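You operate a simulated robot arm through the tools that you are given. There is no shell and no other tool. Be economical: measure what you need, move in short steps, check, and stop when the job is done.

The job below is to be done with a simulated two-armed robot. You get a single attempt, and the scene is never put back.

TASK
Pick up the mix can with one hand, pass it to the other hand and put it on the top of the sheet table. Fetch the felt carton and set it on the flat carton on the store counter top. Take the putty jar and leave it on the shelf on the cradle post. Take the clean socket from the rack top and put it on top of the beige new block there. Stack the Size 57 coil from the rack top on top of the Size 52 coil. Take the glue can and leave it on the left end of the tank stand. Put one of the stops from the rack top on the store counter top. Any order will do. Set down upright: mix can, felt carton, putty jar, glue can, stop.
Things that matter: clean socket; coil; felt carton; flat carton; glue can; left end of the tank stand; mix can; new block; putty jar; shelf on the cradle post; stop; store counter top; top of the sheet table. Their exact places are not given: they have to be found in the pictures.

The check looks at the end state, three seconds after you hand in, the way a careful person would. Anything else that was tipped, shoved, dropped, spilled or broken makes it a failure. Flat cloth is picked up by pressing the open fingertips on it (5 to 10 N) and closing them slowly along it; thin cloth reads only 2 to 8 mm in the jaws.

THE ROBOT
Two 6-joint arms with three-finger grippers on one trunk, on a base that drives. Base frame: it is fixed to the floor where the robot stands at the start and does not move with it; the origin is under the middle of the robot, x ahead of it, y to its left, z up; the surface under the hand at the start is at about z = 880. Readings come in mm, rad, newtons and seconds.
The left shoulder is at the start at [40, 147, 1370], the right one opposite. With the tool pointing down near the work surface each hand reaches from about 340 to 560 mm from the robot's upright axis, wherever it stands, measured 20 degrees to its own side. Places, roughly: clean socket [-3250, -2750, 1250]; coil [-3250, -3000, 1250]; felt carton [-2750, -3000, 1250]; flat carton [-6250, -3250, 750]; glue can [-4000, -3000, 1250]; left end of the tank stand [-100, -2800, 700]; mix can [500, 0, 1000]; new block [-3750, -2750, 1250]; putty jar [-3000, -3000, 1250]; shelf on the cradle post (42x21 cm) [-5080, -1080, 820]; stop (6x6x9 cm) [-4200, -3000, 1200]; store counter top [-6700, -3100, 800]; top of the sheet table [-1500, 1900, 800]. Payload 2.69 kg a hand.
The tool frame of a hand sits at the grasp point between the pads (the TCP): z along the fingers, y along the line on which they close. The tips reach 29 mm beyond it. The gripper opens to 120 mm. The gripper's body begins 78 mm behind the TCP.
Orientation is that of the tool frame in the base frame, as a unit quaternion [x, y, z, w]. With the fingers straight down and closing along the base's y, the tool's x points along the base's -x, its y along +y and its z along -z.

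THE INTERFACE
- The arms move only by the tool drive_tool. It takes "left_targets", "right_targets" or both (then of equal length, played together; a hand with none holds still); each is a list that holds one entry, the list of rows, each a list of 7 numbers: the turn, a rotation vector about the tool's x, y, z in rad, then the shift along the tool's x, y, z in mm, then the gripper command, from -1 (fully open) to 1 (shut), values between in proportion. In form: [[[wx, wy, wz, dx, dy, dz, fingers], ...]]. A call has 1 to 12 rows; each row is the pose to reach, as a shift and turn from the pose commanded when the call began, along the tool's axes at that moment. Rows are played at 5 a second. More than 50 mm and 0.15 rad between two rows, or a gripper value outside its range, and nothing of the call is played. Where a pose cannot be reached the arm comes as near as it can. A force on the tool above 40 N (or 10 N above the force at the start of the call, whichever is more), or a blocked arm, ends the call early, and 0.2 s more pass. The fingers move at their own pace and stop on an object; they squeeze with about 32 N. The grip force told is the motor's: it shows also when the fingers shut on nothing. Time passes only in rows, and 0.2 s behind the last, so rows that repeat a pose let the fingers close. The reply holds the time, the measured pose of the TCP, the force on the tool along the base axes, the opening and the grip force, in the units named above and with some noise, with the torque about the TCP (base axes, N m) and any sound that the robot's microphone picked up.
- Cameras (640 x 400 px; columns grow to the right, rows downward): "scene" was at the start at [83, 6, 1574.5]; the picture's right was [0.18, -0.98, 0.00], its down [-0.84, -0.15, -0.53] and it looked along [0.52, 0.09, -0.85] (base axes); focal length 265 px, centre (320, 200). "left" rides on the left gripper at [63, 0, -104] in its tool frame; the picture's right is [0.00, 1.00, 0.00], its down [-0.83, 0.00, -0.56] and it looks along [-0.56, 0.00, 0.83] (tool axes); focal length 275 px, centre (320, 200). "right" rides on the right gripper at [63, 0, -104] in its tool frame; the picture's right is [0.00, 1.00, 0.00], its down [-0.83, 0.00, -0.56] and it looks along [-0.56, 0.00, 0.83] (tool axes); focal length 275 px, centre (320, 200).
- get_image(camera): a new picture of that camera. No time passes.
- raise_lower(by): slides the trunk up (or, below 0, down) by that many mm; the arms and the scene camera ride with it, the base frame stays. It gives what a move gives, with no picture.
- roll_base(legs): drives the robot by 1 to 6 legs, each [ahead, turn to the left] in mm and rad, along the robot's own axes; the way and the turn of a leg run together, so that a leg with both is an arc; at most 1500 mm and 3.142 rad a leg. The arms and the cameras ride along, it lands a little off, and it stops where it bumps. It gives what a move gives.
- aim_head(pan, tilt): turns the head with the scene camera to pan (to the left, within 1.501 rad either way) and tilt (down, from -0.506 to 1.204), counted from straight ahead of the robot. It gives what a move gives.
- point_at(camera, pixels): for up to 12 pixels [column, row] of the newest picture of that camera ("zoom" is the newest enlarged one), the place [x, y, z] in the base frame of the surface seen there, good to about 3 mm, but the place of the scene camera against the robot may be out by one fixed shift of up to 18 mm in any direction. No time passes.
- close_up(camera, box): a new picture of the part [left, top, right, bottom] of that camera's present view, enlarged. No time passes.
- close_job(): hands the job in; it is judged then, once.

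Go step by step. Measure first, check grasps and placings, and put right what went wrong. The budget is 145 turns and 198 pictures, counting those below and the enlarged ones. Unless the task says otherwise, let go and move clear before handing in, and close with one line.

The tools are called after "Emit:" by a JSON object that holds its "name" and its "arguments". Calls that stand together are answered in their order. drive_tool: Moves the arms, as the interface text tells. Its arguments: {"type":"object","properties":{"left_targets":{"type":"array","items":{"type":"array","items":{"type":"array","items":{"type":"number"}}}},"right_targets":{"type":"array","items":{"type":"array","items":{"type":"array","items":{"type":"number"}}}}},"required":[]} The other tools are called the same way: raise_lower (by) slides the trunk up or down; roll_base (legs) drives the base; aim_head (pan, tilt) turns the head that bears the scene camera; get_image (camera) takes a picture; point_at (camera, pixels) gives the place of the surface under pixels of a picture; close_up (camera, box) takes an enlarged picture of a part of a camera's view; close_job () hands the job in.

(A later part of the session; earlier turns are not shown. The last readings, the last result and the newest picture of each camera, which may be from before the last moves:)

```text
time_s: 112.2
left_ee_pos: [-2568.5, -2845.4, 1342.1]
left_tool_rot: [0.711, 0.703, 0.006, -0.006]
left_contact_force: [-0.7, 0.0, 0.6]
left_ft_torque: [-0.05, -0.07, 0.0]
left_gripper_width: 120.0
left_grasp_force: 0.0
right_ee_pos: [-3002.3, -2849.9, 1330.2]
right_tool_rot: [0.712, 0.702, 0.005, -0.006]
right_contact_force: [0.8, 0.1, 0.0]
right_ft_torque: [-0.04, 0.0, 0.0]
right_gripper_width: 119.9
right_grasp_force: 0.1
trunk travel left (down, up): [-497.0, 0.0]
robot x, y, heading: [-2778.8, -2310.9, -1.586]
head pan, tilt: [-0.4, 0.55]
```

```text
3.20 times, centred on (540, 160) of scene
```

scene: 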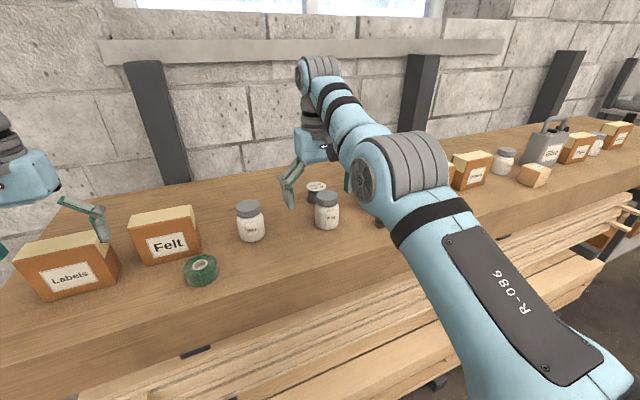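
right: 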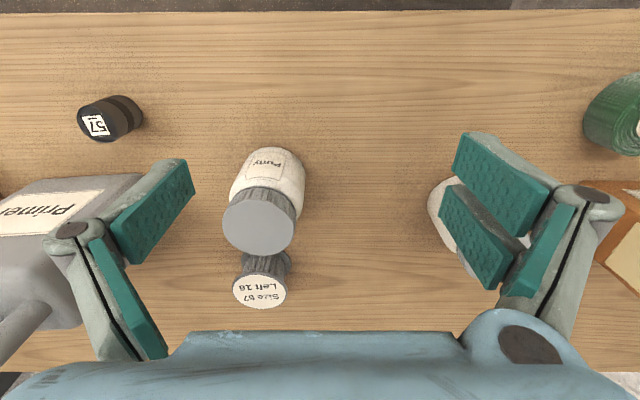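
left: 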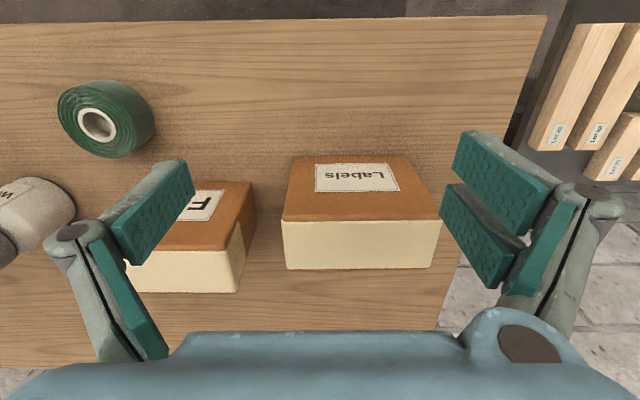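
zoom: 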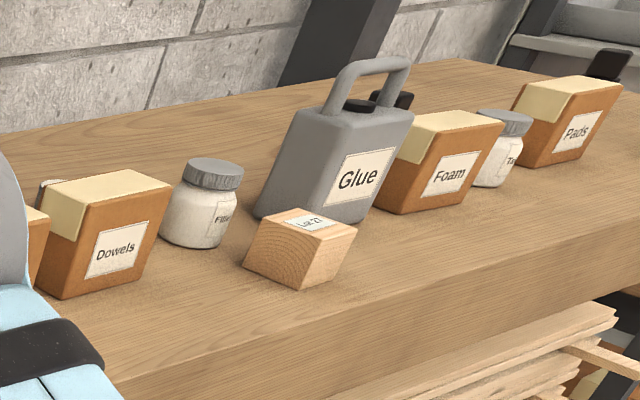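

Putty is centred at about (-3047,-2903) with its top at 1283. The Size 57 coil is at (-3068,-3022), 55 mm across, top at 1243. I'll raise the hands to clear the Primer handle and shift the robot about 250 mm right so both coils come in range.

Emit:
{"name": "drive_tool", "arguments": {"left_targets": [[[0, 0, 0, 0, 0, -30, -1], [0, 0, 0, 0, 0, -60, -1], [0, 0, 0, 0, 0, -60, -1]]], "right_targets": [[[0, 0, 0, 0, 0, -35, -1], [0, 0, 0, 0, 0, -70, -1], [0, 0, 0, 0, 0, -70, -1]]]}}

Emit:
{"name": "roll_base", "arguments": {"legs": [[-400, 0], [0, -0.571], [475, 0], [0, 0.585]]}}

Emit:
{"name": "aim_head", "arguments": {"pan": -0.1, "tilt": 0.6}}

Emit:
{"name": "get_image", "arguments": {"camera": "scene"}}

Emit:
{"name": "get_image", "arguments": {"camera": "right"}}

```text
time_s: 113.0
left_ee_pos: [-2569.8, -2841.3, 1360.6]
left_tool_rot: [0.711, 0.703, 0.005, -0.005]
left_contact_force: [0.1, -0.6, -0.3]
left_ft_torque: [0.02, 0.0, -0.03]
left_gripper_width: 120.4
left_grasp_force: 0.0
left hand out of reach, approached as far as the arm can: row 1, 2, 3
right_ee_pos: [-3002.4, -2840.2, 1355.9]
right_tool_rot: [0.711, 0.703, 0.003, -0.005]
right_contact_force: [0.1, 0.3, 0.0]
right_ft_torque: [-0.01, 0.0, 0.02]
right_gripper_width: 120.0
right_grasp_force: 0.1
right hand out of reach, approached as far as the arm can: row 1, 2, 3
trunk travel left (down, up): [-497.0, 0.0]
robot x, y, heading: [-2777.5, -2314.6, -1.581]
head pan, tilt: [-0.4, 0.55]
```

```text
time_s: 121.2
left_ee_pos: [-2835.8, -2837.9, 1360.8]
left_tool_rot: [0.711, 0.703, 0.005, -0.004]
left_contact_force: [-0.6, -0.4, 0.1]
left_ft_torque: [-0.02, 0.0, 0.04]
left_gripper_width: 119.9
left_grasp_force: 0.2
right_ee_pos: [-3269.4, -2836.1, 1358.2]
right_tool_rot: [0.711, 0.703, 0.003, -0.005]
right_contact_force: [0.4, 0.0, 0.4]
right_ft_torque: [0.02, -0.06, 0.01]
right_gripper_width: 120.1
right_grasp_force: 0.1
trunk travel left (down, up): [-497.0, 0.0]
robot x, y, heading: [-3041.9, -2311.4, -1.576]
head pan, tilt: [-0.4, 0.55]
```

```text
time_s: 122.0
left_ee_pos: [-2834.1, -2838.8, 1360.1]
left_tool_rot: [0.711, 0.703, 0.004, -0.004]
left_contact_force: [0.6, 0.4, -0.1]
left_ft_torque: [-0.01, -0.01, 0.01]
left_gripper_width: 119.9
left_grasp_force: 0.1
right_ee_pos: [-3267.3, -2835.8, 1357.5]
right_tool_rot: [0.711, 0.703, 0.003, -0.005]
right_contact_force: [0.0, 0.0, 0.3]
right_ft_torque: [0.0, 0.0, 0.01]
right_gripper_width: 120.0
right_grasp_force: 0.0
trunk travel left (down, up): [-497.0, 0.0]
robot x, y, heading: [-3043.7, -2310.0, -1.58]
head pan, tilt: [-0.099, 0.6]
```

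```text
145 pictures are left
```

scene: 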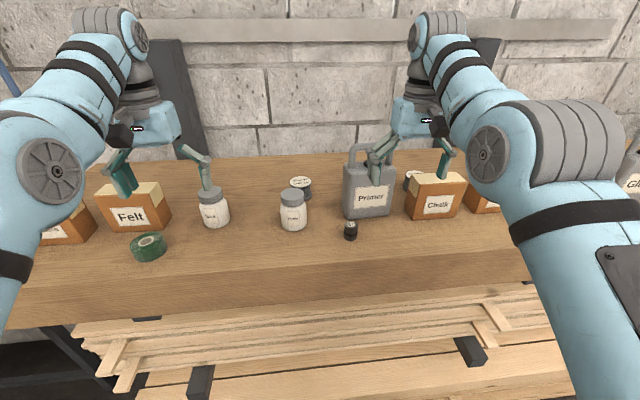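

```text
144 pictures are left
```

right: 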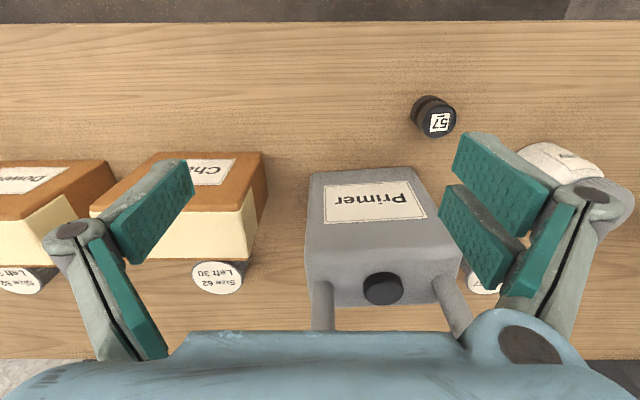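

Two more coils appear: one behind Chalk at (218,277) and one behind Dowels at (20,280). I'll zoom to read the labels and measure.

Emit:
{"name": "close_up", "arguments": {"camera": "right", "box": [0, 240, 280, 310]}}

Emit:
{"name": "point_at", "arguments": {"camera": "right", "pixels": [[218, 277], [193, 277], [243, 277], [18, 282], [440, 122], [422, 112], [412, 108], [383, 290], [320, 310], [330, 240], [455, 250], [482, 283]]}}

```text
2.29 times, centred on (140, 275) of right
```

zoom: 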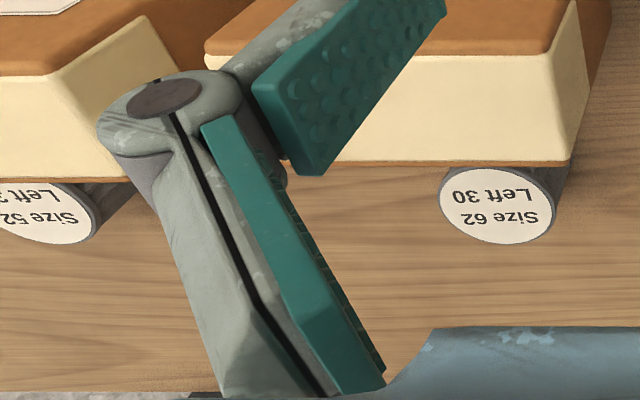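

```text
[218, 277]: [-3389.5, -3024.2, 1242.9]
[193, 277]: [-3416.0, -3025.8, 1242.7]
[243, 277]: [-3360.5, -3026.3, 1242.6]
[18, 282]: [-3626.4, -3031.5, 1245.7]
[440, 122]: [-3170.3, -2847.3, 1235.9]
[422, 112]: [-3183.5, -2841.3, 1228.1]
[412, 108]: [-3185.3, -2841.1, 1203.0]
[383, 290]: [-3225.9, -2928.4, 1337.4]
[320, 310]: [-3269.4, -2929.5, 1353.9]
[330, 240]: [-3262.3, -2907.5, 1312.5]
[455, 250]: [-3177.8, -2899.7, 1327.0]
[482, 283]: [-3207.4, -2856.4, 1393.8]
```

The Size 52 coil is the one behind Dowels, at about (-3622,-3030). The one behind Chalk is Size 62. I'll move the right hand over to x=-3068 clear of the Primer, then roll in 130 mm.

Emit:
{"name": "drive_tool", "arguments": {"right_targets": [[[0, 0, 0, 0, 50, 0, -0.5], [0, 0, 0, 0, 100, 0, -0.5], [0, 0, 0, 0, 150, 0, -0.5], [0, 0, 0, 0, 199, 0, -0.5], [0, 0, 0, 0, 199, 0, -0.5]]]}}

Emit:
{"name": "roll_base", "arguments": {"legs": [[130, 0.005]]}}

Emit:
{"name": "get_image", "arguments": {"camera": "right"}}

```text
time_s: 123.2
left_ee_pos: [-2833.3, -2838.2, 1360.2]
left_tool_rot: [0.71, 0.704, 0.003, -0.004]
left_contact_force: [1.0, 0.1, 0.1]
left_ft_torque: [0.01, -0.01, -0.01]
left_gripper_width: 119.9
left_grasp_force: 0.0
right_ee_pos: [-3076.7, -2809.1, 1345.5]
right_tool_rot: [0.711, 0.703, 0.001, -0.004]
right_contact_force: [0.7, 0.2, -0.3]
right_ft_torque: [0.01, 0.02, -0.03]
right_gripper_width: 90.1
right_grasp_force: 0.0
right hand out of reach, approached as far as the arm can: row 2, 3, 4, 5
trunk travel left (down, up): [-497.0, 0.0]
robot x, y, heading: [-3045.8, -2308.2, -1.581]
head pan, tilt: [-0.099, 0.6]
```

```text
time_s: 124.5
left_ee_pos: [-2831.7, -2956.1, 1368.5]
left_tool_rot: [0.709, 0.705, 0.002, -0.002]
left_contact_force: [-0.3, 2.0, -2.3]
left_ft_torque: [-0.16, 0.01, -0.01]
left_gripper_width: 120.0
left_grasp_force: 0.1
right_ee_pos: [-3074.7, -2927.7, 1353.2]
right_tool_rot: [0.709, 0.705, -0.003, -0.001]
right_contact_force: [-1.1, 0.7, 0.5]
right_ft_torque: [-0.08, 0.0, 0.0]
right_gripper_width: 90.0
right_grasp_force: 0.1
trunk travel left (down, up): [-497.0, 0.0]
robot x, y, heading: [-3043.1, -2442.4, -1.572]
head pan, tilt: [-0.099, 0.6]
```

```text
142 pictures are left
```

right: 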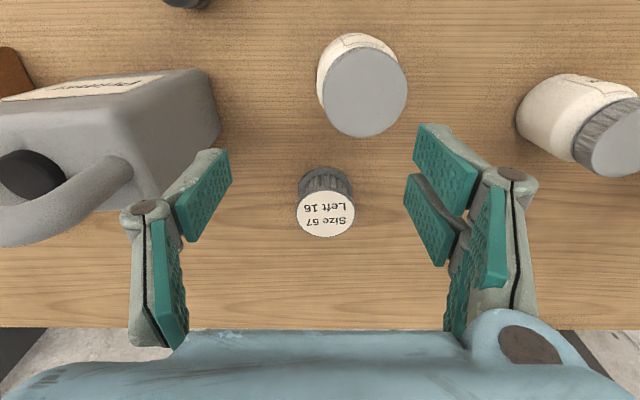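

Emit:
{"name": "point_at", "arguments": {"camera": "right", "pixels": [[297, 213], [356, 213], [326, 190], [326, 236], [326, 214], [400, 85], [365, 135], [215, 120], [130, 170]]}}

```text
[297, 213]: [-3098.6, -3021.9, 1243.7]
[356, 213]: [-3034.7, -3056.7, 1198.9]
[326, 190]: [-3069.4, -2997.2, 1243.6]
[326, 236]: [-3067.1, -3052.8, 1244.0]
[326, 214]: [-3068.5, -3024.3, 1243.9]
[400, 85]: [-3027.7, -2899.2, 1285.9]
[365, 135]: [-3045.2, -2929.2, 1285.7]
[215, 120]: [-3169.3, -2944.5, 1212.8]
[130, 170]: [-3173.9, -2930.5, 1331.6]
```

The coil is centred at (-3069,-3024) with its top at 1244. I'll move over, descend to TCP z=1237 and close.

Emit:
{"name": "drive_tool", "arguments": {"right_targets": [[[0, 0, 0, -48, 3, 0, -0.5], [0, 0, 0, -97, 6, 0, -0.5], [0, 0, 0, -97, 6, 40, -0.5], [0, 0, 0, -97, 6, 80, -0.5], [0, 0, 0, -97, 6, 105, -0.5], [0, 0, 0, -97, 6, 116, -0.5], [0, 0, 0, -97, 6, 116, -0.5], [0, 0, 0, -97, 6, 116, 0.5], [0, 0, 0, -97, 6, 116, 1], [0, 0, 0, -97, 6, 116, 1]]]}}

Emit:
{"name": "get_image", "arguments": {"camera": "right"}}

```text
time_s: 126.5
left_ee_pos: [-2825.0, -2962.9, 1365.7]
left_tool_rot: [0.707, 0.707, -0.002, -0.002]
left_contact_force: [-0.2, -0.9, 0.5]
left_ft_torque: [0.02, 0.0, 0.02]
left_gripper_width: 120.0
left_grasp_force: 0.1
right_ee_pos: [-3084.7, -2980.3, 1228.8]
right_tool_rot: [0.707, 0.707, -0.004, 0.005]
right_contact_force: [8.1, -1.0, 29.2]
right_ft_torque: [0.74, -2.19, -0.48]
right_gripper_width: 20.0
right_grasp_force: 9.2
right hand out of reach, approached as far as the arm can: row 1, 2, 3, 4, 5, 6, 7, 8, 9
trunk travel left (down, up): [-497.0, 0.0]
robot x, y, heading: [-3047.1, -2435.0, -1.571]
head pan, tilt: [-0.099, 0.6]
stopped in row 9 (right hand): the force on the tool passed its limit at 44 N (the readings are from after the stop); the commanded pose is now the measured one
```

```text
141 pictures are left
```

right: 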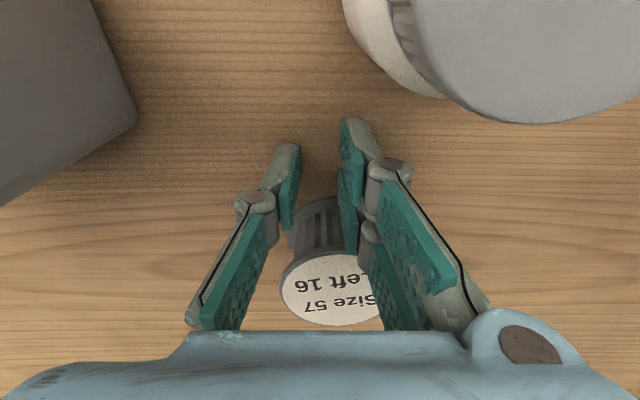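

The hand stopped short in reach and closed in front of the coil, which is still standing. I'll raise straight up and look again.

Emit:
{"name": "drive_tool", "arguments": {"right_targets": [[[0, 0, 0, 5, 0, -20, 1], [0, 0, 0, 5, 0, -60, 1], [0, 0, 0, 5, 0, -100, 0], [0, 0, 0, 5, 0, -110, -0.5]]]}}

Emit:
{"name": "get_image", "arguments": {"camera": "right"}}

Emit:
{"name": "get_image", "arguments": {"camera": "scene"}}

```text
time_s: 127.5
left_ee_pos: [-2831.5, -2966.8, 1364.9]
left_tool_rot: [0.708, 0.706, 0.002, -0.003]
left_contact_force: [-0.8, -0.1, -0.7]
left_ft_torque: [0.02, 0.01, 0.0]
left_gripper_width: 120.1
left_grasp_force: 0.0
right_ee_pos: [-3095.9, -2961.1, 1323.1]
right_tool_rot: [0.709, 0.706, 0.0, 0.003]
right_contact_force: [-0.6, -0.2, 0.7]
right_ft_torque: [0.04, 0.0, 0.02]
right_gripper_width: 89.0
right_grasp_force: 0.1
right hand out of reach, approached as far as the arm can: row 2, 3, 4
trunk travel left (down, up): [-497.0, 0.0]
robot x, y, heading: [-3043.4, -2438.5, -1.568]
head pan, tilt: [-0.099, 0.6]
```

```text
140 pictures are left
```

right: 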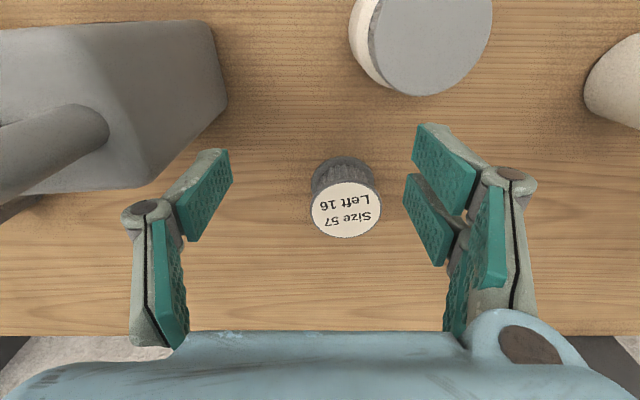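

```text
139 pictures are left
```

scene: 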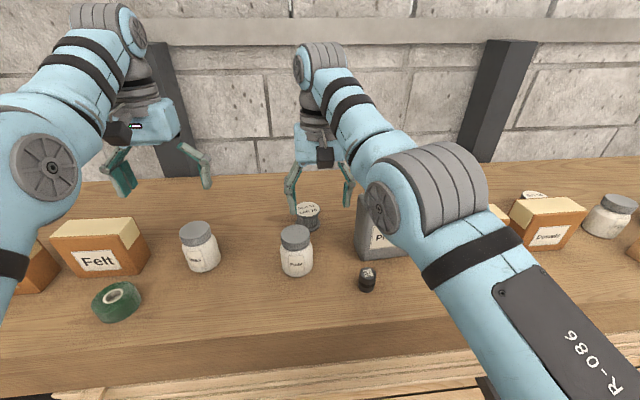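

The coil is unharmed and the arm just lacks about 60 mm of reach. I'll tilt the hand forward 0.3 rad to gain reach, and verify before descending.

Emit:
{"name": "drive_tool", "arguments": {"right_targets": [[[0, -0.1, 0, -20, 9, 0, -0.5], [0, -0.2, 0, -42, 18, 10, -0.5], [0, -0.3, 0, -63, 27, 20, -0.5], [0, -0.3, 0, -63, 27, 20, -0.5]]]}}

Emit:
{"name": "get_image", "arguments": {"camera": "right"}}

```text
time_s: 128.5
left_ee_pos: [-2831.0, -2966.5, 1364.1]
left_tool_rot: [0.709, 0.705, 0.002, -0.002]
left_contact_force: [0.8, -0.7, 0.4]
left_ft_torque: [0.0, 0.02, -0.01]
left_gripper_width: 120.0
left_grasp_force: 0.1
right_ee_pos: [-3069.2, -3025.1, 1304.1]
right_tool_rot: [0.7, 0.698, -0.107, 0.108]
right_contact_force: [0.9, -0.4, 0.2]
right_ft_torque: [-0.02, 0.0, -0.02]
right_gripper_width: 89.9
right_grasp_force: 0.1
right hand out of reach, approached as far as the arm can: row 1
trunk travel left (down, up): [-497.0, 0.0]
robot x, y, heading: [-3045.7, -2440.3, -1.57]
head pan, tilt: [-0.099, 0.6]
```

```text
138 pictures are left
```

right: 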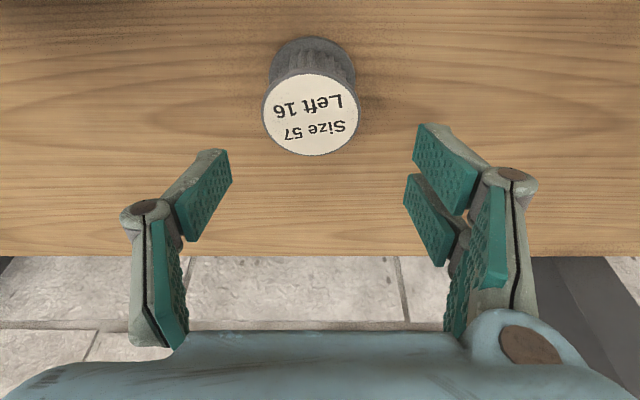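

The reach works when tilted. I'll re-measure the coil.

Emit:
{"name": "point_at", "arguments": {"camera": "right", "pixels": [[264, 112], [357, 112], [311, 75], [311, 153], [311, 113]]}}

```text
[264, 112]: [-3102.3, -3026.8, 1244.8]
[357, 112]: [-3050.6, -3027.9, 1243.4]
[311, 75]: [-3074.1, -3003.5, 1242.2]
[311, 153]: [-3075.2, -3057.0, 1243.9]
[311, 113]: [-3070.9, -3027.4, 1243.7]
```

The coil centre is about (-3075,-3028). I'll descend vertically 67 mm and close.

Emit:
{"name": "drive_tool", "arguments": {"right_targets": [[[0, 0, 0, 0, -6, 12, -0.5], [0, 0, 0, 6, -6, 30, -0.5], [0, 0, 0, 12, -6, 48, -0.5], [0, 0, 0, 17, -6, 64, -0.5], [0, 0, 0, 17, -6, 64, -0.5], [0, 0, 0, 17, -6, 64, 0.3], [0, 0, 0, 17, -6, 64, 1], [0, 0, 0, 17, -6, 64, 1]]]}}

Emit:
{"name": "get_image", "arguments": {"camera": "right"}}

```text
time_s: 130.3
left_ee_pos: [-2832.2, -2965.4, 1364.1]
left_tool_rot: [0.709, 0.705, 0.002, -0.002]
left_contact_force: [0.2, 0.5, 0.2]
left_ft_torque: [0.03, 0.01, 0.0]
left_gripper_width: 120.0
left_grasp_force: 0.1
right_ee_pos: [-3070.8, -3037.5, 1240.2]
right_tool_rot: [0.701, 0.698, -0.106, 0.107]
right_contact_force: [-0.8, -0.4, 0.3]
right_ft_torque: [-0.02, 0.05, -0.03]
right_gripper_width: 59.0
right_grasp_force: 31.7
right hand out of reach, approached as far as the arm can: row 2, 3, 4, 5, 6, 7, 8
trunk travel left (down, up): [-497.0, 0.0]
robot x, y, heading: [-3045.1, -2439.8, -1.571]
head pan, tilt: [-0.099, 0.6]
```

```text
137 pictures are left
```

right: 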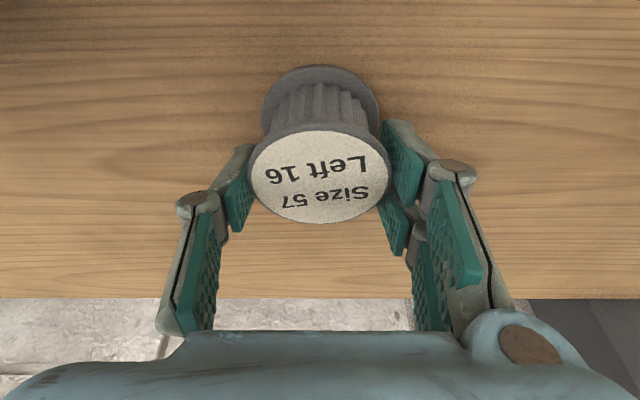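

Gripped at 59 mm. I'll lift.

Emit:
{"name": "drive_tool", "arguments": {"right_targets": [[[0, 0, 0, -3, 0, -9, 1], [0, 0, 0, -12, 0, -38, 1], [0, 0, 0, -20, 0, -66, 1], [0, 0, 0, -28, 0, -95, 1], [0, 0, 0, -20, 0, -110, 1]]]}}

Emit:
{"name": "get_image", "arguments": {"camera": "right"}}

```text
time_s: 131.5
left_ee_pos: [-2830.5, -2965.9, 1364.5]
left_tool_rot: [0.708, 0.706, 0.002, -0.002]
left_contact_force: [-0.3, -0.1, -0.1]
left_ft_torque: [0.01, -0.03, 0.01]
left_gripper_width: 119.9
left_grasp_force: 0.1
right_ee_pos: [-3077.5, -3013.3, 1346.4]
right_tool_rot: [0.7, 0.698, -0.107, 0.108]
right_contact_force: [0.4, 0.3, -3.5]
right_ft_torque: [-0.03, -0.02, 0.01]
right_gripper_width: 59.0
right_grasp_force: 32.2
right hand out of reach, approached as far as the arm can: row 2, 3, 4, 5
trunk travel left (down, up): [-497.0, 0.0]
robot x, y, heading: [-3043.5, -2440.6, -1.572]
head pan, tilt: [-0.099, 0.6]
```

```text
136 pictures are left
```

right: 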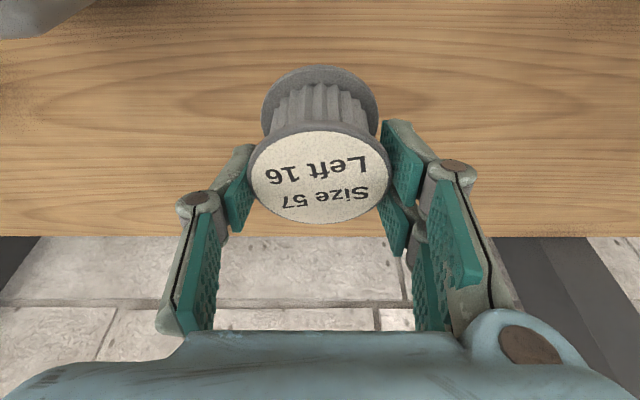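

The coil is held (about 0.35 kg). Before driving I'll park the left hand high, pointing forward, so it clears the Primer handle, and raise the right a little.

Emit:
{"name": "drive_tool", "arguments": {"left_targets": [[[0, -0.14, 0, 0, 0, -15, -1], [0, -0.28, 0, 0, 0, -30, -1], [0, -0.42, 0, 0, 0, -45, -1], [0, -0.56, 0, 0, 0, -60, -1], [0, -0.7, 0, 0, 0, -75, -1], [0, -0.84, 0, 0, 0, -90, -1], [0, -0.98, 0, 0, 0, -105, -1], [0, -1.12, 0, 0, 0, -120, -1], [0, -1.2, 0, 0, 0, -130, -1]]], "right_targets": [[[0, 0, 0, 0, 0, -10, 1], [0, 0, 0, 0, 0, -20, 1], [0, -0.05, 0, 0, 0, -30, 1], [0, -0.1, 0, 0, 0, -40, 1], [0, -0.1, 0, 0, 0, -40, 1], [0, -0.1, 0, 0, 0, -40, 1], [0, -0.1, 0, 0, 0, -40, 1], [0, -0.1, 0, 0, 0, -40, 1], [0, -0.1, 0, 0, 0, -40, 1]]]}}

Emit:
{"name": "get_image", "arguments": {"camera": "scene"}}

```text
time_s: 133.4
left_ee_pos: [-2831.7, -3012.8, 1637.2]
left_tool_rot: [0.63, 0.628, -0.323, 0.323]
left_contact_force: [-0.2, 2.0, -0.1]
left_ft_torque: [-0.01, 0.0, -0.05]
left_gripper_width: 120.0
left_grasp_force: 0.1
left hand out of reach, approached as far as the arm can: row 1, 2, 3, 4, 5, 6, 7, 8, 9
right_ee_pos: [-3078.0, -2997.1, 1385.7]
right_tool_rot: [0.694, 0.691, -0.141, 0.142]
right_contact_force: [-0.1, 0.7, -2.3]
right_ft_torque: [-0.02, 0.01, 0.0]
right_gripper_width: 58.7
right_grasp_force: 32.6
trunk travel left (down, up): [-497.0, 0.0]
robot x, y, heading: [-3045.7, -2440.7, -1.573]
head pan, tilt: [-0.099, 0.6]
stopped in row 9 (left hand): the force on the tool passed its limit at 58 N (the readings are from after the stop); the commanded pose is now the measured one
```

```text
135 pictures are left
```

scene: 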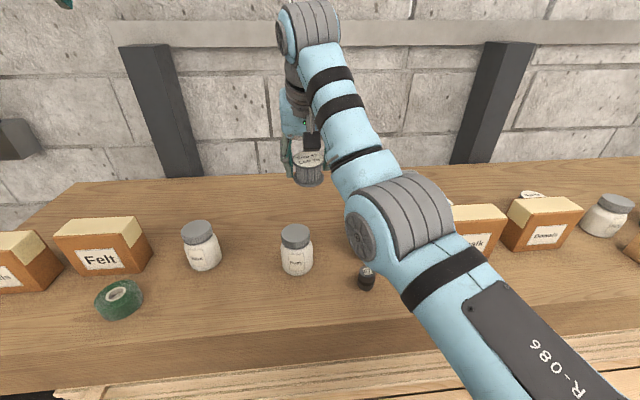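

The left hand went high and touched something lightly, and nothing on the board moved. I'll back off and shift right to stand before the Size 52 coil.

Emit:
{"name": "roll_base", "arguments": {"legs": [[-550, 0], [0, -0.9], [530, 0], [0, 0.9]]}}

Emit:
{"name": "get_image", "arguments": {"camera": "scene"}}

Emit:
{"name": "get_image", "arguments": {"camera": "right"}}

```text
time_s: 143.8
left_ee_pos: [-3244.9, -2788.0, 1633.7]
left_tool_rot: [0.631, 0.628, -0.322, 0.322]
left_contact_force: [-1.0, 0.8, 0.1]
left_ft_torque: [0.01, -0.01, 0.04]
left_gripper_width: 120.0
left_grasp_force: 0.1
right_ee_pos: [-3491.8, -2772.6, 1380.7]
right_tool_rot: [0.695, 0.691, -0.14, 0.141]
right_contact_force: [0.0, 0.2, -2.8]
right_ft_torque: [0.02, -0.05, 0.01]
right_gripper_width: 58.9
right_grasp_force: 31.6
trunk travel left (down, up): [-497.0, 0.0]
robot x, y, heading: [-3459.1, -2210.3, -1.575]
head pan, tilt: [-0.099, 0.6]
```

```text
134 pictures are left
```

scene: 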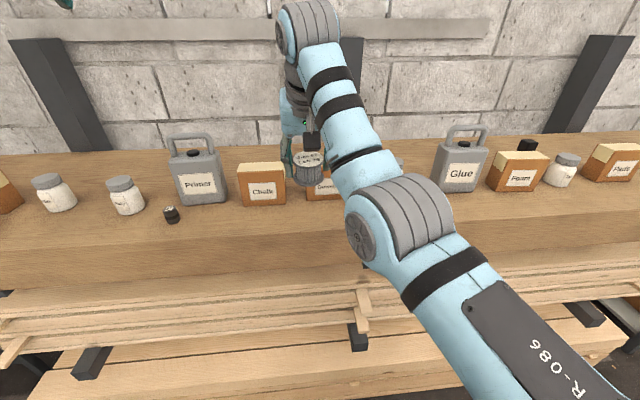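

```text
133 pictures are left
```

right: 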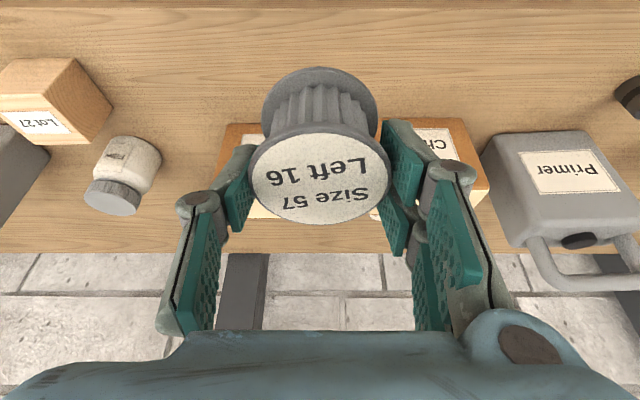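

Next I'll move the right hand laterally to x≈-3620 and look again.

Emit:
{"name": "drive_tool", "arguments": {"right_targets": [[[0, 0, 0, 0, -45, 0, 1], [0, 0, 0, 0, -90, 0, 1], [0, 0, 0, 0, -130, 0, 1], [0, 0, 0, 0, -130, 0, 1]]]}}

Emit:
{"name": "get_image", "arguments": {"camera": "right"}}

Emit:
{"name": "get_image", "arguments": {"camera": "scene"}}

```text
time_s: 144.8
left_ee_pos: [-3242.1, -2789.2, 1633.5]
left_tool_rot: [0.631, 0.629, -0.322, 0.321]
left_contact_force: [-0.3, 1.2, -0.4]
left_ft_torque: [0.0, 0.07, -0.04]
left_gripper_width: 120.1
left_grasp_force: 0.1
right_ee_pos: [-3616.9, -2798.9, 1387.7]
right_tool_rot: [0.694, 0.692, -0.141, 0.141]
right_contact_force: [0.1, -0.3, -3.5]
right_ft_torque: [-0.01, 0.01, 0.0]
right_gripper_width: 58.7
right_grasp_force: 31.7
right hand out of reach, approached as far as the arm can: row 1, 2, 3, 4
trunk travel left (down, up): [-497.0, 0.0]
robot x, y, heading: [-3459.9, -2206.7, -1.571]
head pan, tilt: [-0.099, 0.6]
```

```text
132 pictures are left
```

right: 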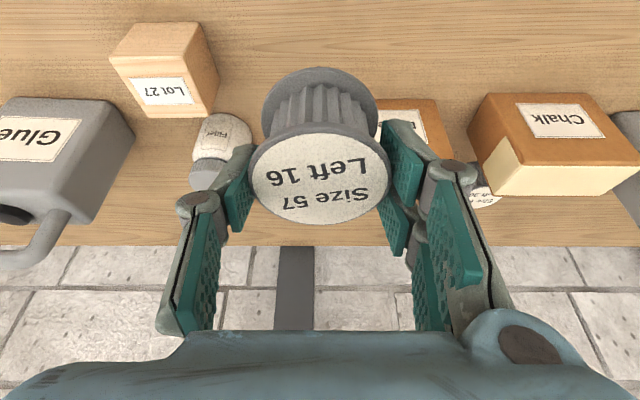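

```text
131 pictures are left
```

scene: 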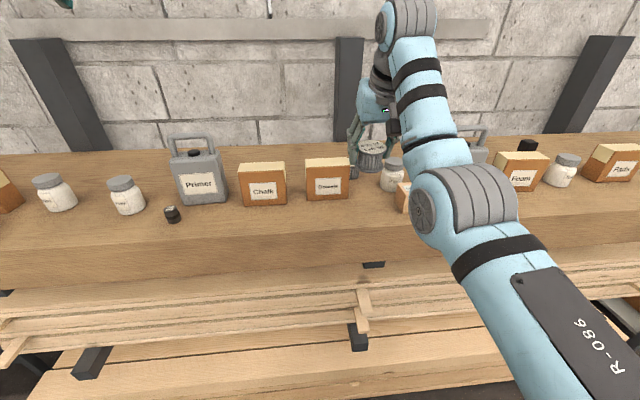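

The held coil hides the view, so I'll zoom the scene at (352,172) beside the Dowels box.

Emit:
{"name": "close_up", "arguments": {"camera": "scene", "box": [290, 110, 450, 220]}}

```text
3.64 times, centred on (370, 165) of scene
```

zoom: 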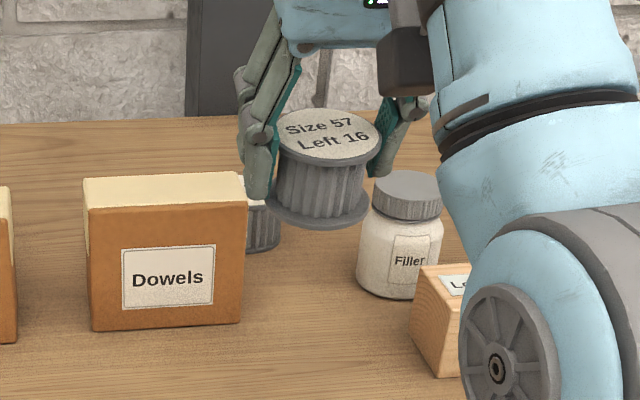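

I'll shift the hand 100 mm left so the target coil will show beside the held one, then roll in.

Emit:
{"name": "drive_tool", "arguments": {"right_targets": [[[0, 0, 0, 0, 40, 0, 1], [0, 0, 0, 0, 80, 0, 1], [0, 0, 0, 0, 105, 0, 1], [0, 0, 0, 0, 105, 0, 1]]]}}

Emit:
{"name": "roll_base", "arguments": {"legs": [[215, 0]]}}

Emit:
{"name": "get_image", "arguments": {"camera": "right"}}

Emit:
{"name": "get_image", "arguments": {"camera": "scene"}}

```text
time_s: 145.8
left_ee_pos: [-3243.7, -2788.5, 1634.0]
left_tool_rot: [0.631, 0.628, -0.322, 0.321]
left_contact_force: [0.6, 0.0, -0.6]
left_ft_torque: [0.0, -0.01, -0.01]
left_gripper_width: 120.1
left_grasp_force: 0.1
right_ee_pos: [-3514.7, -2796.9, 1388.8]
right_tool_rot: [0.694, 0.692, -0.14, 0.141]
right_contact_force: [0.0, 0.7, -3.1]
right_ft_torque: [0.01, -0.02, 0.02]
right_gripper_width: 59.0
right_grasp_force: 32.0
right hand out of reach, approached as far as the arm can: row 3, 4
trunk travel left (down, up): [-497.0, 0.0]
robot x, y, heading: [-3460.7, -2206.2, -1.573]
head pan, tilt: [-0.099, 0.6]
```

```text
time_s: 147.5
left_ee_pos: [-3241.7, -2997.9, 1637.2]
left_tool_rot: [0.628, 0.63, -0.322, 0.325]
left_contact_force: [-0.4, 1.0, -0.2]
left_ft_torque: [-0.02, -0.03, -0.04]
left_gripper_width: 120.0
left_grasp_force: 0.0
right_ee_pos: [-3511.7, -3007.9, 1390.1]
right_tool_rot: [0.692, 0.693, -0.142, 0.144]
right_contact_force: [-1.1, 1.3, -2.4]
right_ft_torque: [-0.07, -0.05, 0.02]
right_gripper_width: 59.0
right_grasp_force: 32.2
trunk travel left (down, up): [-497.0, 0.0]
robot x, y, heading: [-3456.2, -2426.3, -1.569]
head pan, tilt: [-0.099, 0.6]
```

```text
129 pictures are left
```

right: 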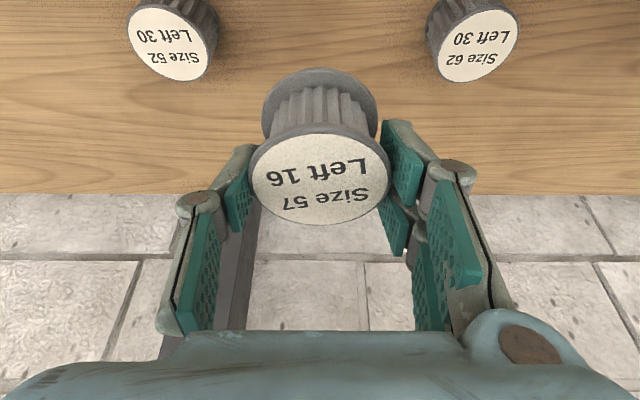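

```text
128 pictures are left
```

scene: 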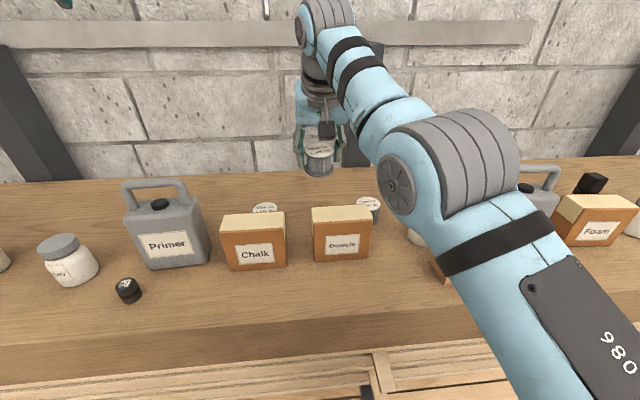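

The Size 52 coil is clear at (171,44). I'll measure its label edges and the held coil's.

Emit:
{"name": "point_at", "arguments": {"camera": "right", "pixels": [[131, 44], [209, 44], [171, 44], [171, 10], [171, 80], [320, 178], [255, 178], [388, 178], [320, 215], [320, 140], [315, 72]]}}

```text
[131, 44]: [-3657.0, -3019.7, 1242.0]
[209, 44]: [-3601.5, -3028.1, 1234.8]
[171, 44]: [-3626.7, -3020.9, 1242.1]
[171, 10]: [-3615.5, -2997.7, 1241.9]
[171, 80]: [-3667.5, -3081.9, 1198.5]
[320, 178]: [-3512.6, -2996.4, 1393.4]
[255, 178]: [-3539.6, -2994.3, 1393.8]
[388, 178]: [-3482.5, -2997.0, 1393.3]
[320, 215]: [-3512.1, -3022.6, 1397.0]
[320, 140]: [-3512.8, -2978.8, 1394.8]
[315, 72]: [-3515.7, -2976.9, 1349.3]
```

The target centre is (-3628,-3023) with its top at 1242. The held coil's centre sits about 9 mm robot-side of the TCP, so the TCP goal is (-3628,-3032,1283) with tilt back to 0.3. I'll go above it first.

Emit:
{"name": "drive_tool", "arguments": {"right_targets": [[[0, 0, 0, -8, -39, -3, 1], [0, 0.05, 0, -16, -78, -6, 1], [0, 0.1, 0, -22, -116, 10, 1], [0, 0.1, 0, -8, -116, 42, 1], [0, 0.1, 0, 4, -116, 72, 1], [0, 0.1, 0, 4, -116, 72, 1]]]}}

Emit:
{"name": "get_image", "arguments": {"camera": "right"}}

Emit:
{"name": "close_up", "arguments": {"camera": "scene", "box": [290, 110, 450, 230]}}

```text
time_s: 148.9
left_ee_pos: [-3242.7, -3003.3, 1634.9]
left_tool_rot: [0.63, 0.629, -0.321, 0.323]
left_contact_force: [0.2, 0.0, -0.4]
left_ft_torque: [-0.02, 0.0, -0.03]
left_gripper_width: 119.9
left_grasp_force: 0.0
right_ee_pos: [-3628.7, -3039.3, 1318.1]
right_tool_rot: [0.7, 0.698, -0.105, 0.107]
right_contact_force: [-0.4, 0.3, -3.2]
right_ft_torque: [-0.04, 0.02, -0.02]
right_gripper_width: 59.1
right_grasp_force: 32.2
right hand out of reach, approached as far as the arm can: row 2, 3, 4
trunk travel left (down, up): [-497.0, 0.0]
robot x, y, heading: [-3458.3, -2423.5, -1.568]
head pan, tilt: [-0.099, 0.6]
```

```text
127 pictures are left
```

right: 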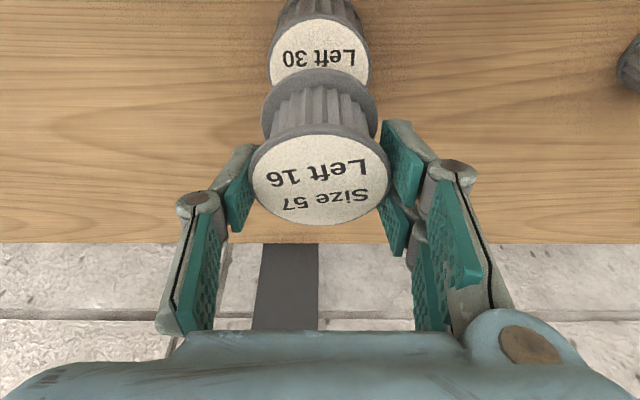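

```text
3.33 times, centred on (370, 170) of scene
```

zoom: 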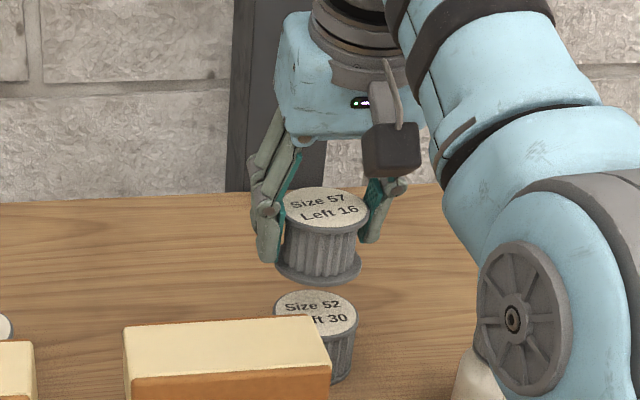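

Emit:
{"name": "point_at", "arguments": {"camera": "right", "pixels": [[270, 55], [369, 55], [320, 18], [320, 60], [255, 178], [388, 178], [320, 134], [320, 220], [320, 178]]}}

Emit:
{"name": "point_at", "arguments": {"camera": "zoom", "pixels": [[276, 308], [356, 322], [282, 205], [366, 220], [315, 298], [325, 192], [328, 222]]}}

```text
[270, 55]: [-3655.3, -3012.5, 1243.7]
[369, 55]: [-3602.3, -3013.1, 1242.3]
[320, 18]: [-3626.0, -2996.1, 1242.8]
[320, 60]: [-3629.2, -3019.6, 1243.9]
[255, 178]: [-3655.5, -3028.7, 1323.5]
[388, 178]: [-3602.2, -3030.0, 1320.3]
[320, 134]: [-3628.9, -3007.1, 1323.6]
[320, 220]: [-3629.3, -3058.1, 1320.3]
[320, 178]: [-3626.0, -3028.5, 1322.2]
```

```text
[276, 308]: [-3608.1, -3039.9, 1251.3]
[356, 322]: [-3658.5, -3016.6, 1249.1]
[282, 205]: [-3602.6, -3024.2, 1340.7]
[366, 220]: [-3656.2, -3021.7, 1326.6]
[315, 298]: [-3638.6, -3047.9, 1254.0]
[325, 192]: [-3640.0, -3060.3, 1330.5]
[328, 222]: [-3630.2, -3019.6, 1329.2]
```

The held coil's centre is at y≈-3032 against -3023 for the target, and x matches. I'll move 9 mm back and 30 mm down.

Emit:
{"name": "drive_tool", "arguments": {"right_targets": [[[0, 0, 0, 9, 0, -3, 1], [0, 0, 0, 12, 0, 8, 1], [0, 0, 0, 15, 0, 18, 1], [0, 0, 0, 17, 0, 26, 1], [0, 0, 0, 17, 0, 26, 1]]]}}

Emit:
{"name": "close_up", "arguments": {"camera": "scene", "box": [330, 140, 430, 220]}}

Emit:
{"name": "get_image", "arguments": {"camera": "right"}}

```text
time_s: 150.1
left_ee_pos: [-3242.4, -3004.0, 1634.3]
left_tool_rot: [0.63, 0.629, -0.322, 0.321]
left_contact_force: [-0.7, 0.5, -0.5]
left_ft_torque: [0.01, 0.02, -0.01]
left_gripper_width: 120.1
left_grasp_force: 0.0
right_ee_pos: [-3625.6, -3030.3, 1287.9]
right_tool_rot: [0.7, 0.698, -0.106, 0.107]
right_contact_force: [0.2, 1.0, -3.4]
right_ft_torque: [-0.02, 0.01, 0.01]
right_gripper_width: 59.1
right_grasp_force: 31.2
trunk travel left (down, up): [-497.0, 0.0]
robot x, y, heading: [-3459.3, -2426.2, -1.572]
head pan, tilt: [-0.099, 0.6]
```

```text
5.00 times, centred on (380, 180) of scene
```

zoom: 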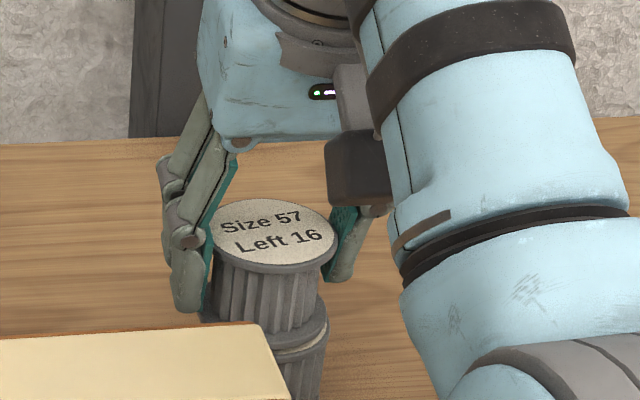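

```text
124 pictures are left
```

right: 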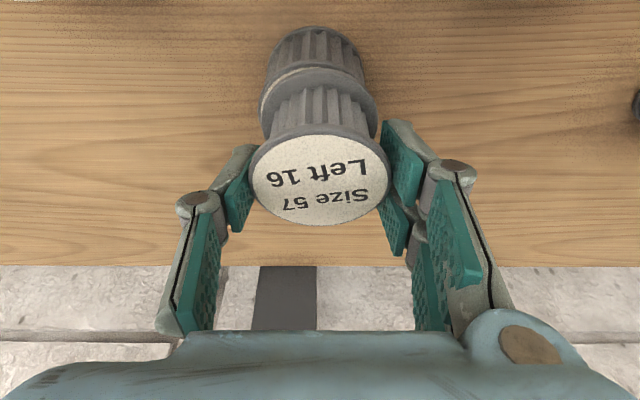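

It looks aligned, with the base coil about 3 mm to the -x side. I'll shift 3 mm and lower in small steps to contact.

Emit:
{"name": "drive_tool", "arguments": {"right_targets": [[[0, 0, 0, 0.5, -3, 1.5, 1], [0, 0, 0, 1, -3, 3, 1], [0, 0, 0, 1.4, -3, 4.5, 1], [0, 0, 0, 1.8, -3, 6, 1], [0, 0, 0, 1.8, -3, 6, 1]]]}}

Emit:
{"name": "close_up", "arguments": {"camera": "right", "box": [200, 0, 440, 240]}}

```text
time_s: 151.3
left_ee_pos: [-3242.4, -3003.8, 1634.4]
left_tool_rot: [0.629, 0.63, -0.321, 0.323]
left_contact_force: [0.7, 0.4, 0.1]
left_ft_torque: [-0.03, 0.0, 0.0]
left_gripper_width: 120.3
left_grasp_force: 0.1
right_ee_pos: [-3629.9, -3030.0, 1284.1]
right_tool_rot: [0.699, 0.699, -0.107, 0.108]
right_contact_force: [-1.3, -3.1, 8.0]
right_ft_torque: [-0.1, -0.23, -0.07]
right_gripper_width: 58.8
right_grasp_force: 31.8
trunk travel left (down, up): [-497.0, 0.0]
robot x, y, heading: [-3455.5, -2425.5, -1.564]
head pan, tilt: [-0.099, 0.6]
```

```text
1.67 times, centred on (320, 120) of right
```

zoom: 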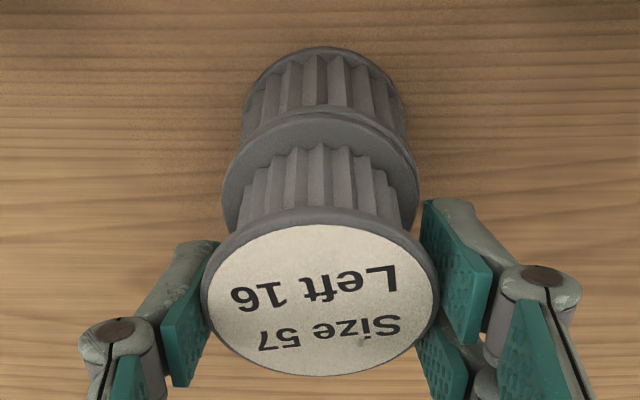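

The stack is in contact and concentric. I'll open gently and withdraw straight up.

Emit:
{"name": "drive_tool", "arguments": {"right_targets": [[[0, 0, 0, 0, 0, 0, -0.1], [0, 0, 0, 0, 0, 0, -0.4], [0, 0, 0, 0, 0, 0, -0.4], [0, 0, 0, -6, 0, -20, -0.4], [0, 0, 0, -18, 0, -57, -0.4], [0, 0, 0, -26, 0, -86, -0.4], [0, 0, 0, -20, 0, -110, -0.4]]]}}

Emit:
{"name": "get_image", "arguments": {"camera": "right"}}

Emit:
{"name": "close_up", "arguments": {"camera": "scene", "box": [300, 130, 440, 230]}}

```text
time_s: 152.9
left_ee_pos: [-3241.5, -3003.5, 1633.9]
left_tool_rot: [0.63, 0.629, -0.322, 0.322]
left_contact_force: [0.0, 0.3, -0.7]
left_ft_torque: [-0.01, 0.04, -0.05]
left_gripper_width: 120.2
left_grasp_force: 0.0
right_ee_pos: [-3630.2, -3010.5, 1392.0]
right_tool_rot: [0.7, 0.699, -0.105, 0.107]
right_contact_force: [0.2, -0.4, 0.2]
right_ft_torque: [0.01, -0.02, 0.01]
right_gripper_width: 83.9
right_grasp_force: 0.0
right hand out of reach, approached as far as the arm can: row 6, 7
trunk travel left (down, up): [-497.0, 0.0]
robot x, y, heading: [-3461.7, -2426.6, -1.567]
head pan, tilt: [-0.099, 0.6]
```

```text
122 pictures are left
```

right: 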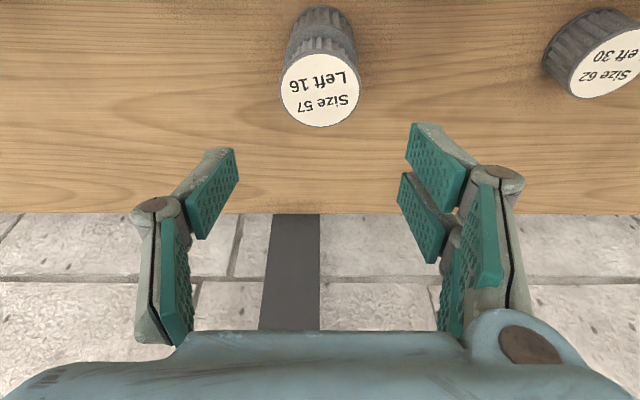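

```text
4.00 times, centred on (370, 180) of scene
```

zoom: 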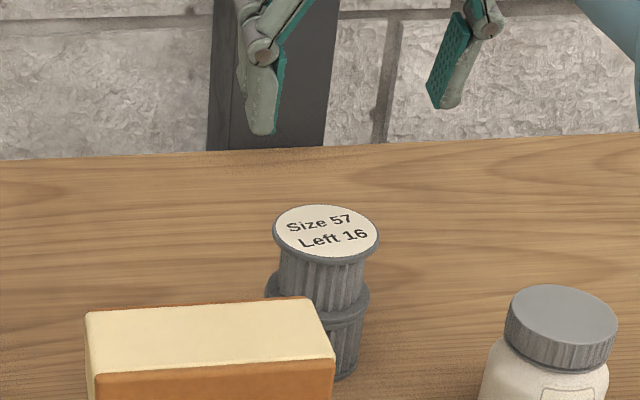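

The coils are stacked well. I'll look to the right for the block, the stops and any other sockets.

Emit:
{"name": "aim_head", "arguments": {"pan": -0.75, "tilt": 0.5}}

Emit:
{"name": "get_image", "arguments": {"camera": "scene"}}

Emit:
{"name": "close_up", "arguments": {"camera": "scene", "box": [380, 120, 620, 270]}}

```text
time_s: 153.9
left_ee_pos: [-3240.8, -3004.1, 1633.7]
left_tool_rot: [0.629, 0.63, -0.321, 0.322]
left_contact_force: [-0.6, -0.7, 0.1]
left_ft_torque: [0.0, -0.05, 0.0]
left_gripper_width: 119.7
left_grasp_force: 0.0
right_ee_pos: [-3630.7, -3010.6, 1391.9]
right_tool_rot: [0.699, 0.699, -0.105, 0.108]
right_contact_force: [0.5, 0.6, 0.2]
right_ft_torque: [0.02, 0.03, 0.03]
right_gripper_width: 84.2
right_grasp_force: 0.1
trunk travel left (down, up): [-497.0, 0.0]
robot x, y, heading: [-3456.7, -2425.5, -1.57]
head pan, tilt: [-0.75, 0.499]
```

```text
120 pictures are left
```

scene: 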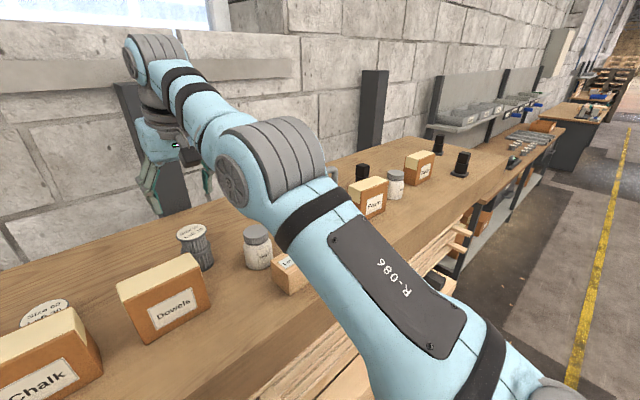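

```text
2.67 times, centred on (500, 195) of scene
```

zoom: 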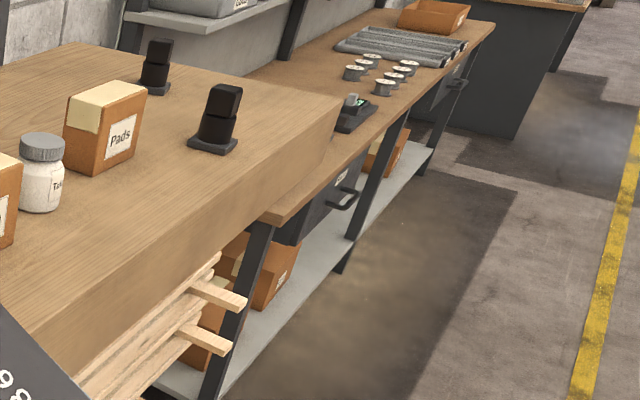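

The stops stand at the rack's far right end. Next is the "57" socket at (-3172,-2848), for the left hand. I'll back 80 mm and bring the left hand down above it.

Emit:
{"name": "roll_base", "arguments": {"legs": [[-80, 0]]}}

Emit:
{"name": "drive_tool", "arguments": {"left_targets": [[[0, 0, 0, 22, 20, -31, -1], [0, 0, 0, 44, 40, -62, -1], [0, 0.1, 0, 70, 69, -44, -1], [0, 0.2, 0, 97, 69, -25, -1], [0, 0.32, 0, 123, 69, -5, -1], [0, 0.44, 0, 150, 69, 14, -1], [0, 0.56, 0, 177, 69, 33, -1], [0, 0.68, 0, 204, 69, 53, -1], [0, 0.8, 0, 230, 69, 72, -1], [0, 0.9, 0, 257, 69, 91, -1], [0, 0.945, 0, 280, 69, 108, -1], [0, 0.945, 0, 298, 69, 122, -1]]]}}

Emit:
{"name": "get_image", "arguments": {"camera": "left"}}

```text
time_s: 155.0
left_ee_pos: [-3242.9, -2944.4, 1626.3]
left_tool_rot: [0.632, 0.632, -0.317, 0.317]
left_contact_force: [-0.9, -2.0, 0.1]
left_ft_torque: [0.05, -0.01, -0.03]
left_gripper_width: 119.5
left_grasp_force: 0.0
right_ee_pos: [-3630.8, -2946.7, 1383.3]
right_tool_rot: [0.7, 0.699, -0.101, 0.102]
right_contact_force: [0.1, -1.2, -1.0]
right_ft_torque: [0.08, 0.0, 0.01]
right_gripper_width: 84.0
right_grasp_force: 0.1
trunk travel left (down, up): [-497.0, 0.0]
robot x, y, heading: [-3453.1, -2346.0, -1.566]
head pan, tilt: [-0.75, 0.499]
```

```text
time_s: 157.6
left_ee_pos: [-3169.7, -2878.8, 1334.4]
left_tool_rot: [0.707, 0.707, 0.001, -0.001]
left_contact_force: [0.4, -0.2, 0.3]
left_ft_torque: [-0.01, 0.02, -0.02]
left_gripper_width: 119.7
left_grasp_force: 0.1
left hand out of reach, approached as far as the arm can: row 1, 2, 3, 4, 5, 6, 7, 8, 9, 10, 11, 12
right_ee_pos: [-3631.0, -2930.5, 1390.8]
right_tool_rot: [0.699, 0.699, -0.105, 0.107]
right_contact_force: [0.4, -0.1, 0.7]
right_ft_torque: [-0.01, 0.01, -0.01]
right_gripper_width: 83.9
right_grasp_force: 0.1
trunk travel left (down, up): [-497.0, 0.0]
robot x, y, heading: [-3461.6, -2346.3, -1.565]
head pan, tilt: [-0.75, 0.499]
```

```text
118 pictures are left
```

left: 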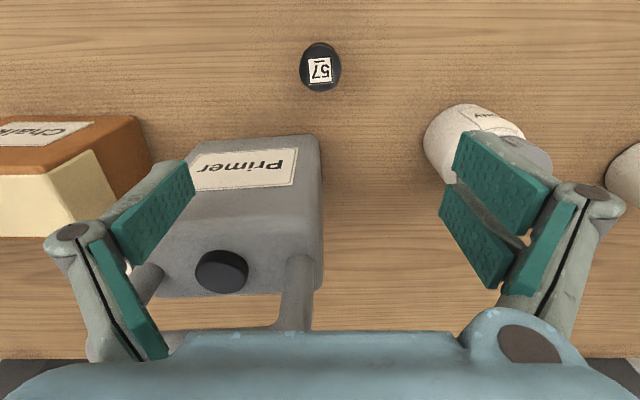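

The left finger is close to the Primer. I'll measure the socket and the Primer corner.

Emit:
{"name": "point_at", "arguments": {"camera": "left", "pixels": [[320, 70], [302, 65], [340, 65], [320, 45], [320, 88], [320, 150], [200, 160], [318, 200], [250, 260], [445, 165]]}}

Emit:
{"name": "close_up", "arguments": {"camera": "left", "box": [260, 20, 400, 140]}}

```text
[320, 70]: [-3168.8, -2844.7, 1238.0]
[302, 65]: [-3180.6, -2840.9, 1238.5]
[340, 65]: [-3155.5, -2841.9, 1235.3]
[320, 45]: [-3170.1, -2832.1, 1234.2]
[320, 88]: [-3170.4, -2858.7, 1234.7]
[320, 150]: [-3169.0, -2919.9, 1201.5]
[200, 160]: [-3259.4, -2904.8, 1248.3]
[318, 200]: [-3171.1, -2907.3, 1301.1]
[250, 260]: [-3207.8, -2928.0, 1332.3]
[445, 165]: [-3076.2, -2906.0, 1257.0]
```

```text
3.33 times, centred on (330, 80) of left
```

zoom: 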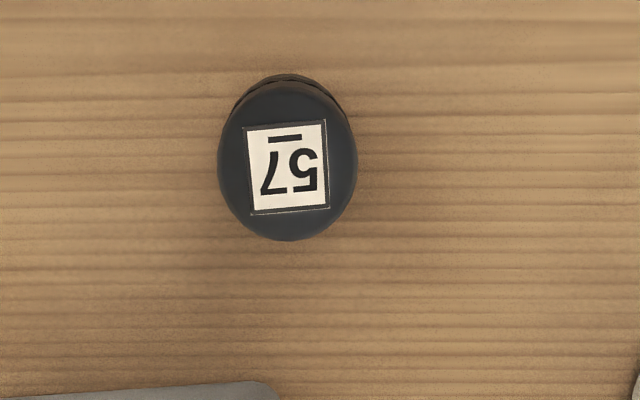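

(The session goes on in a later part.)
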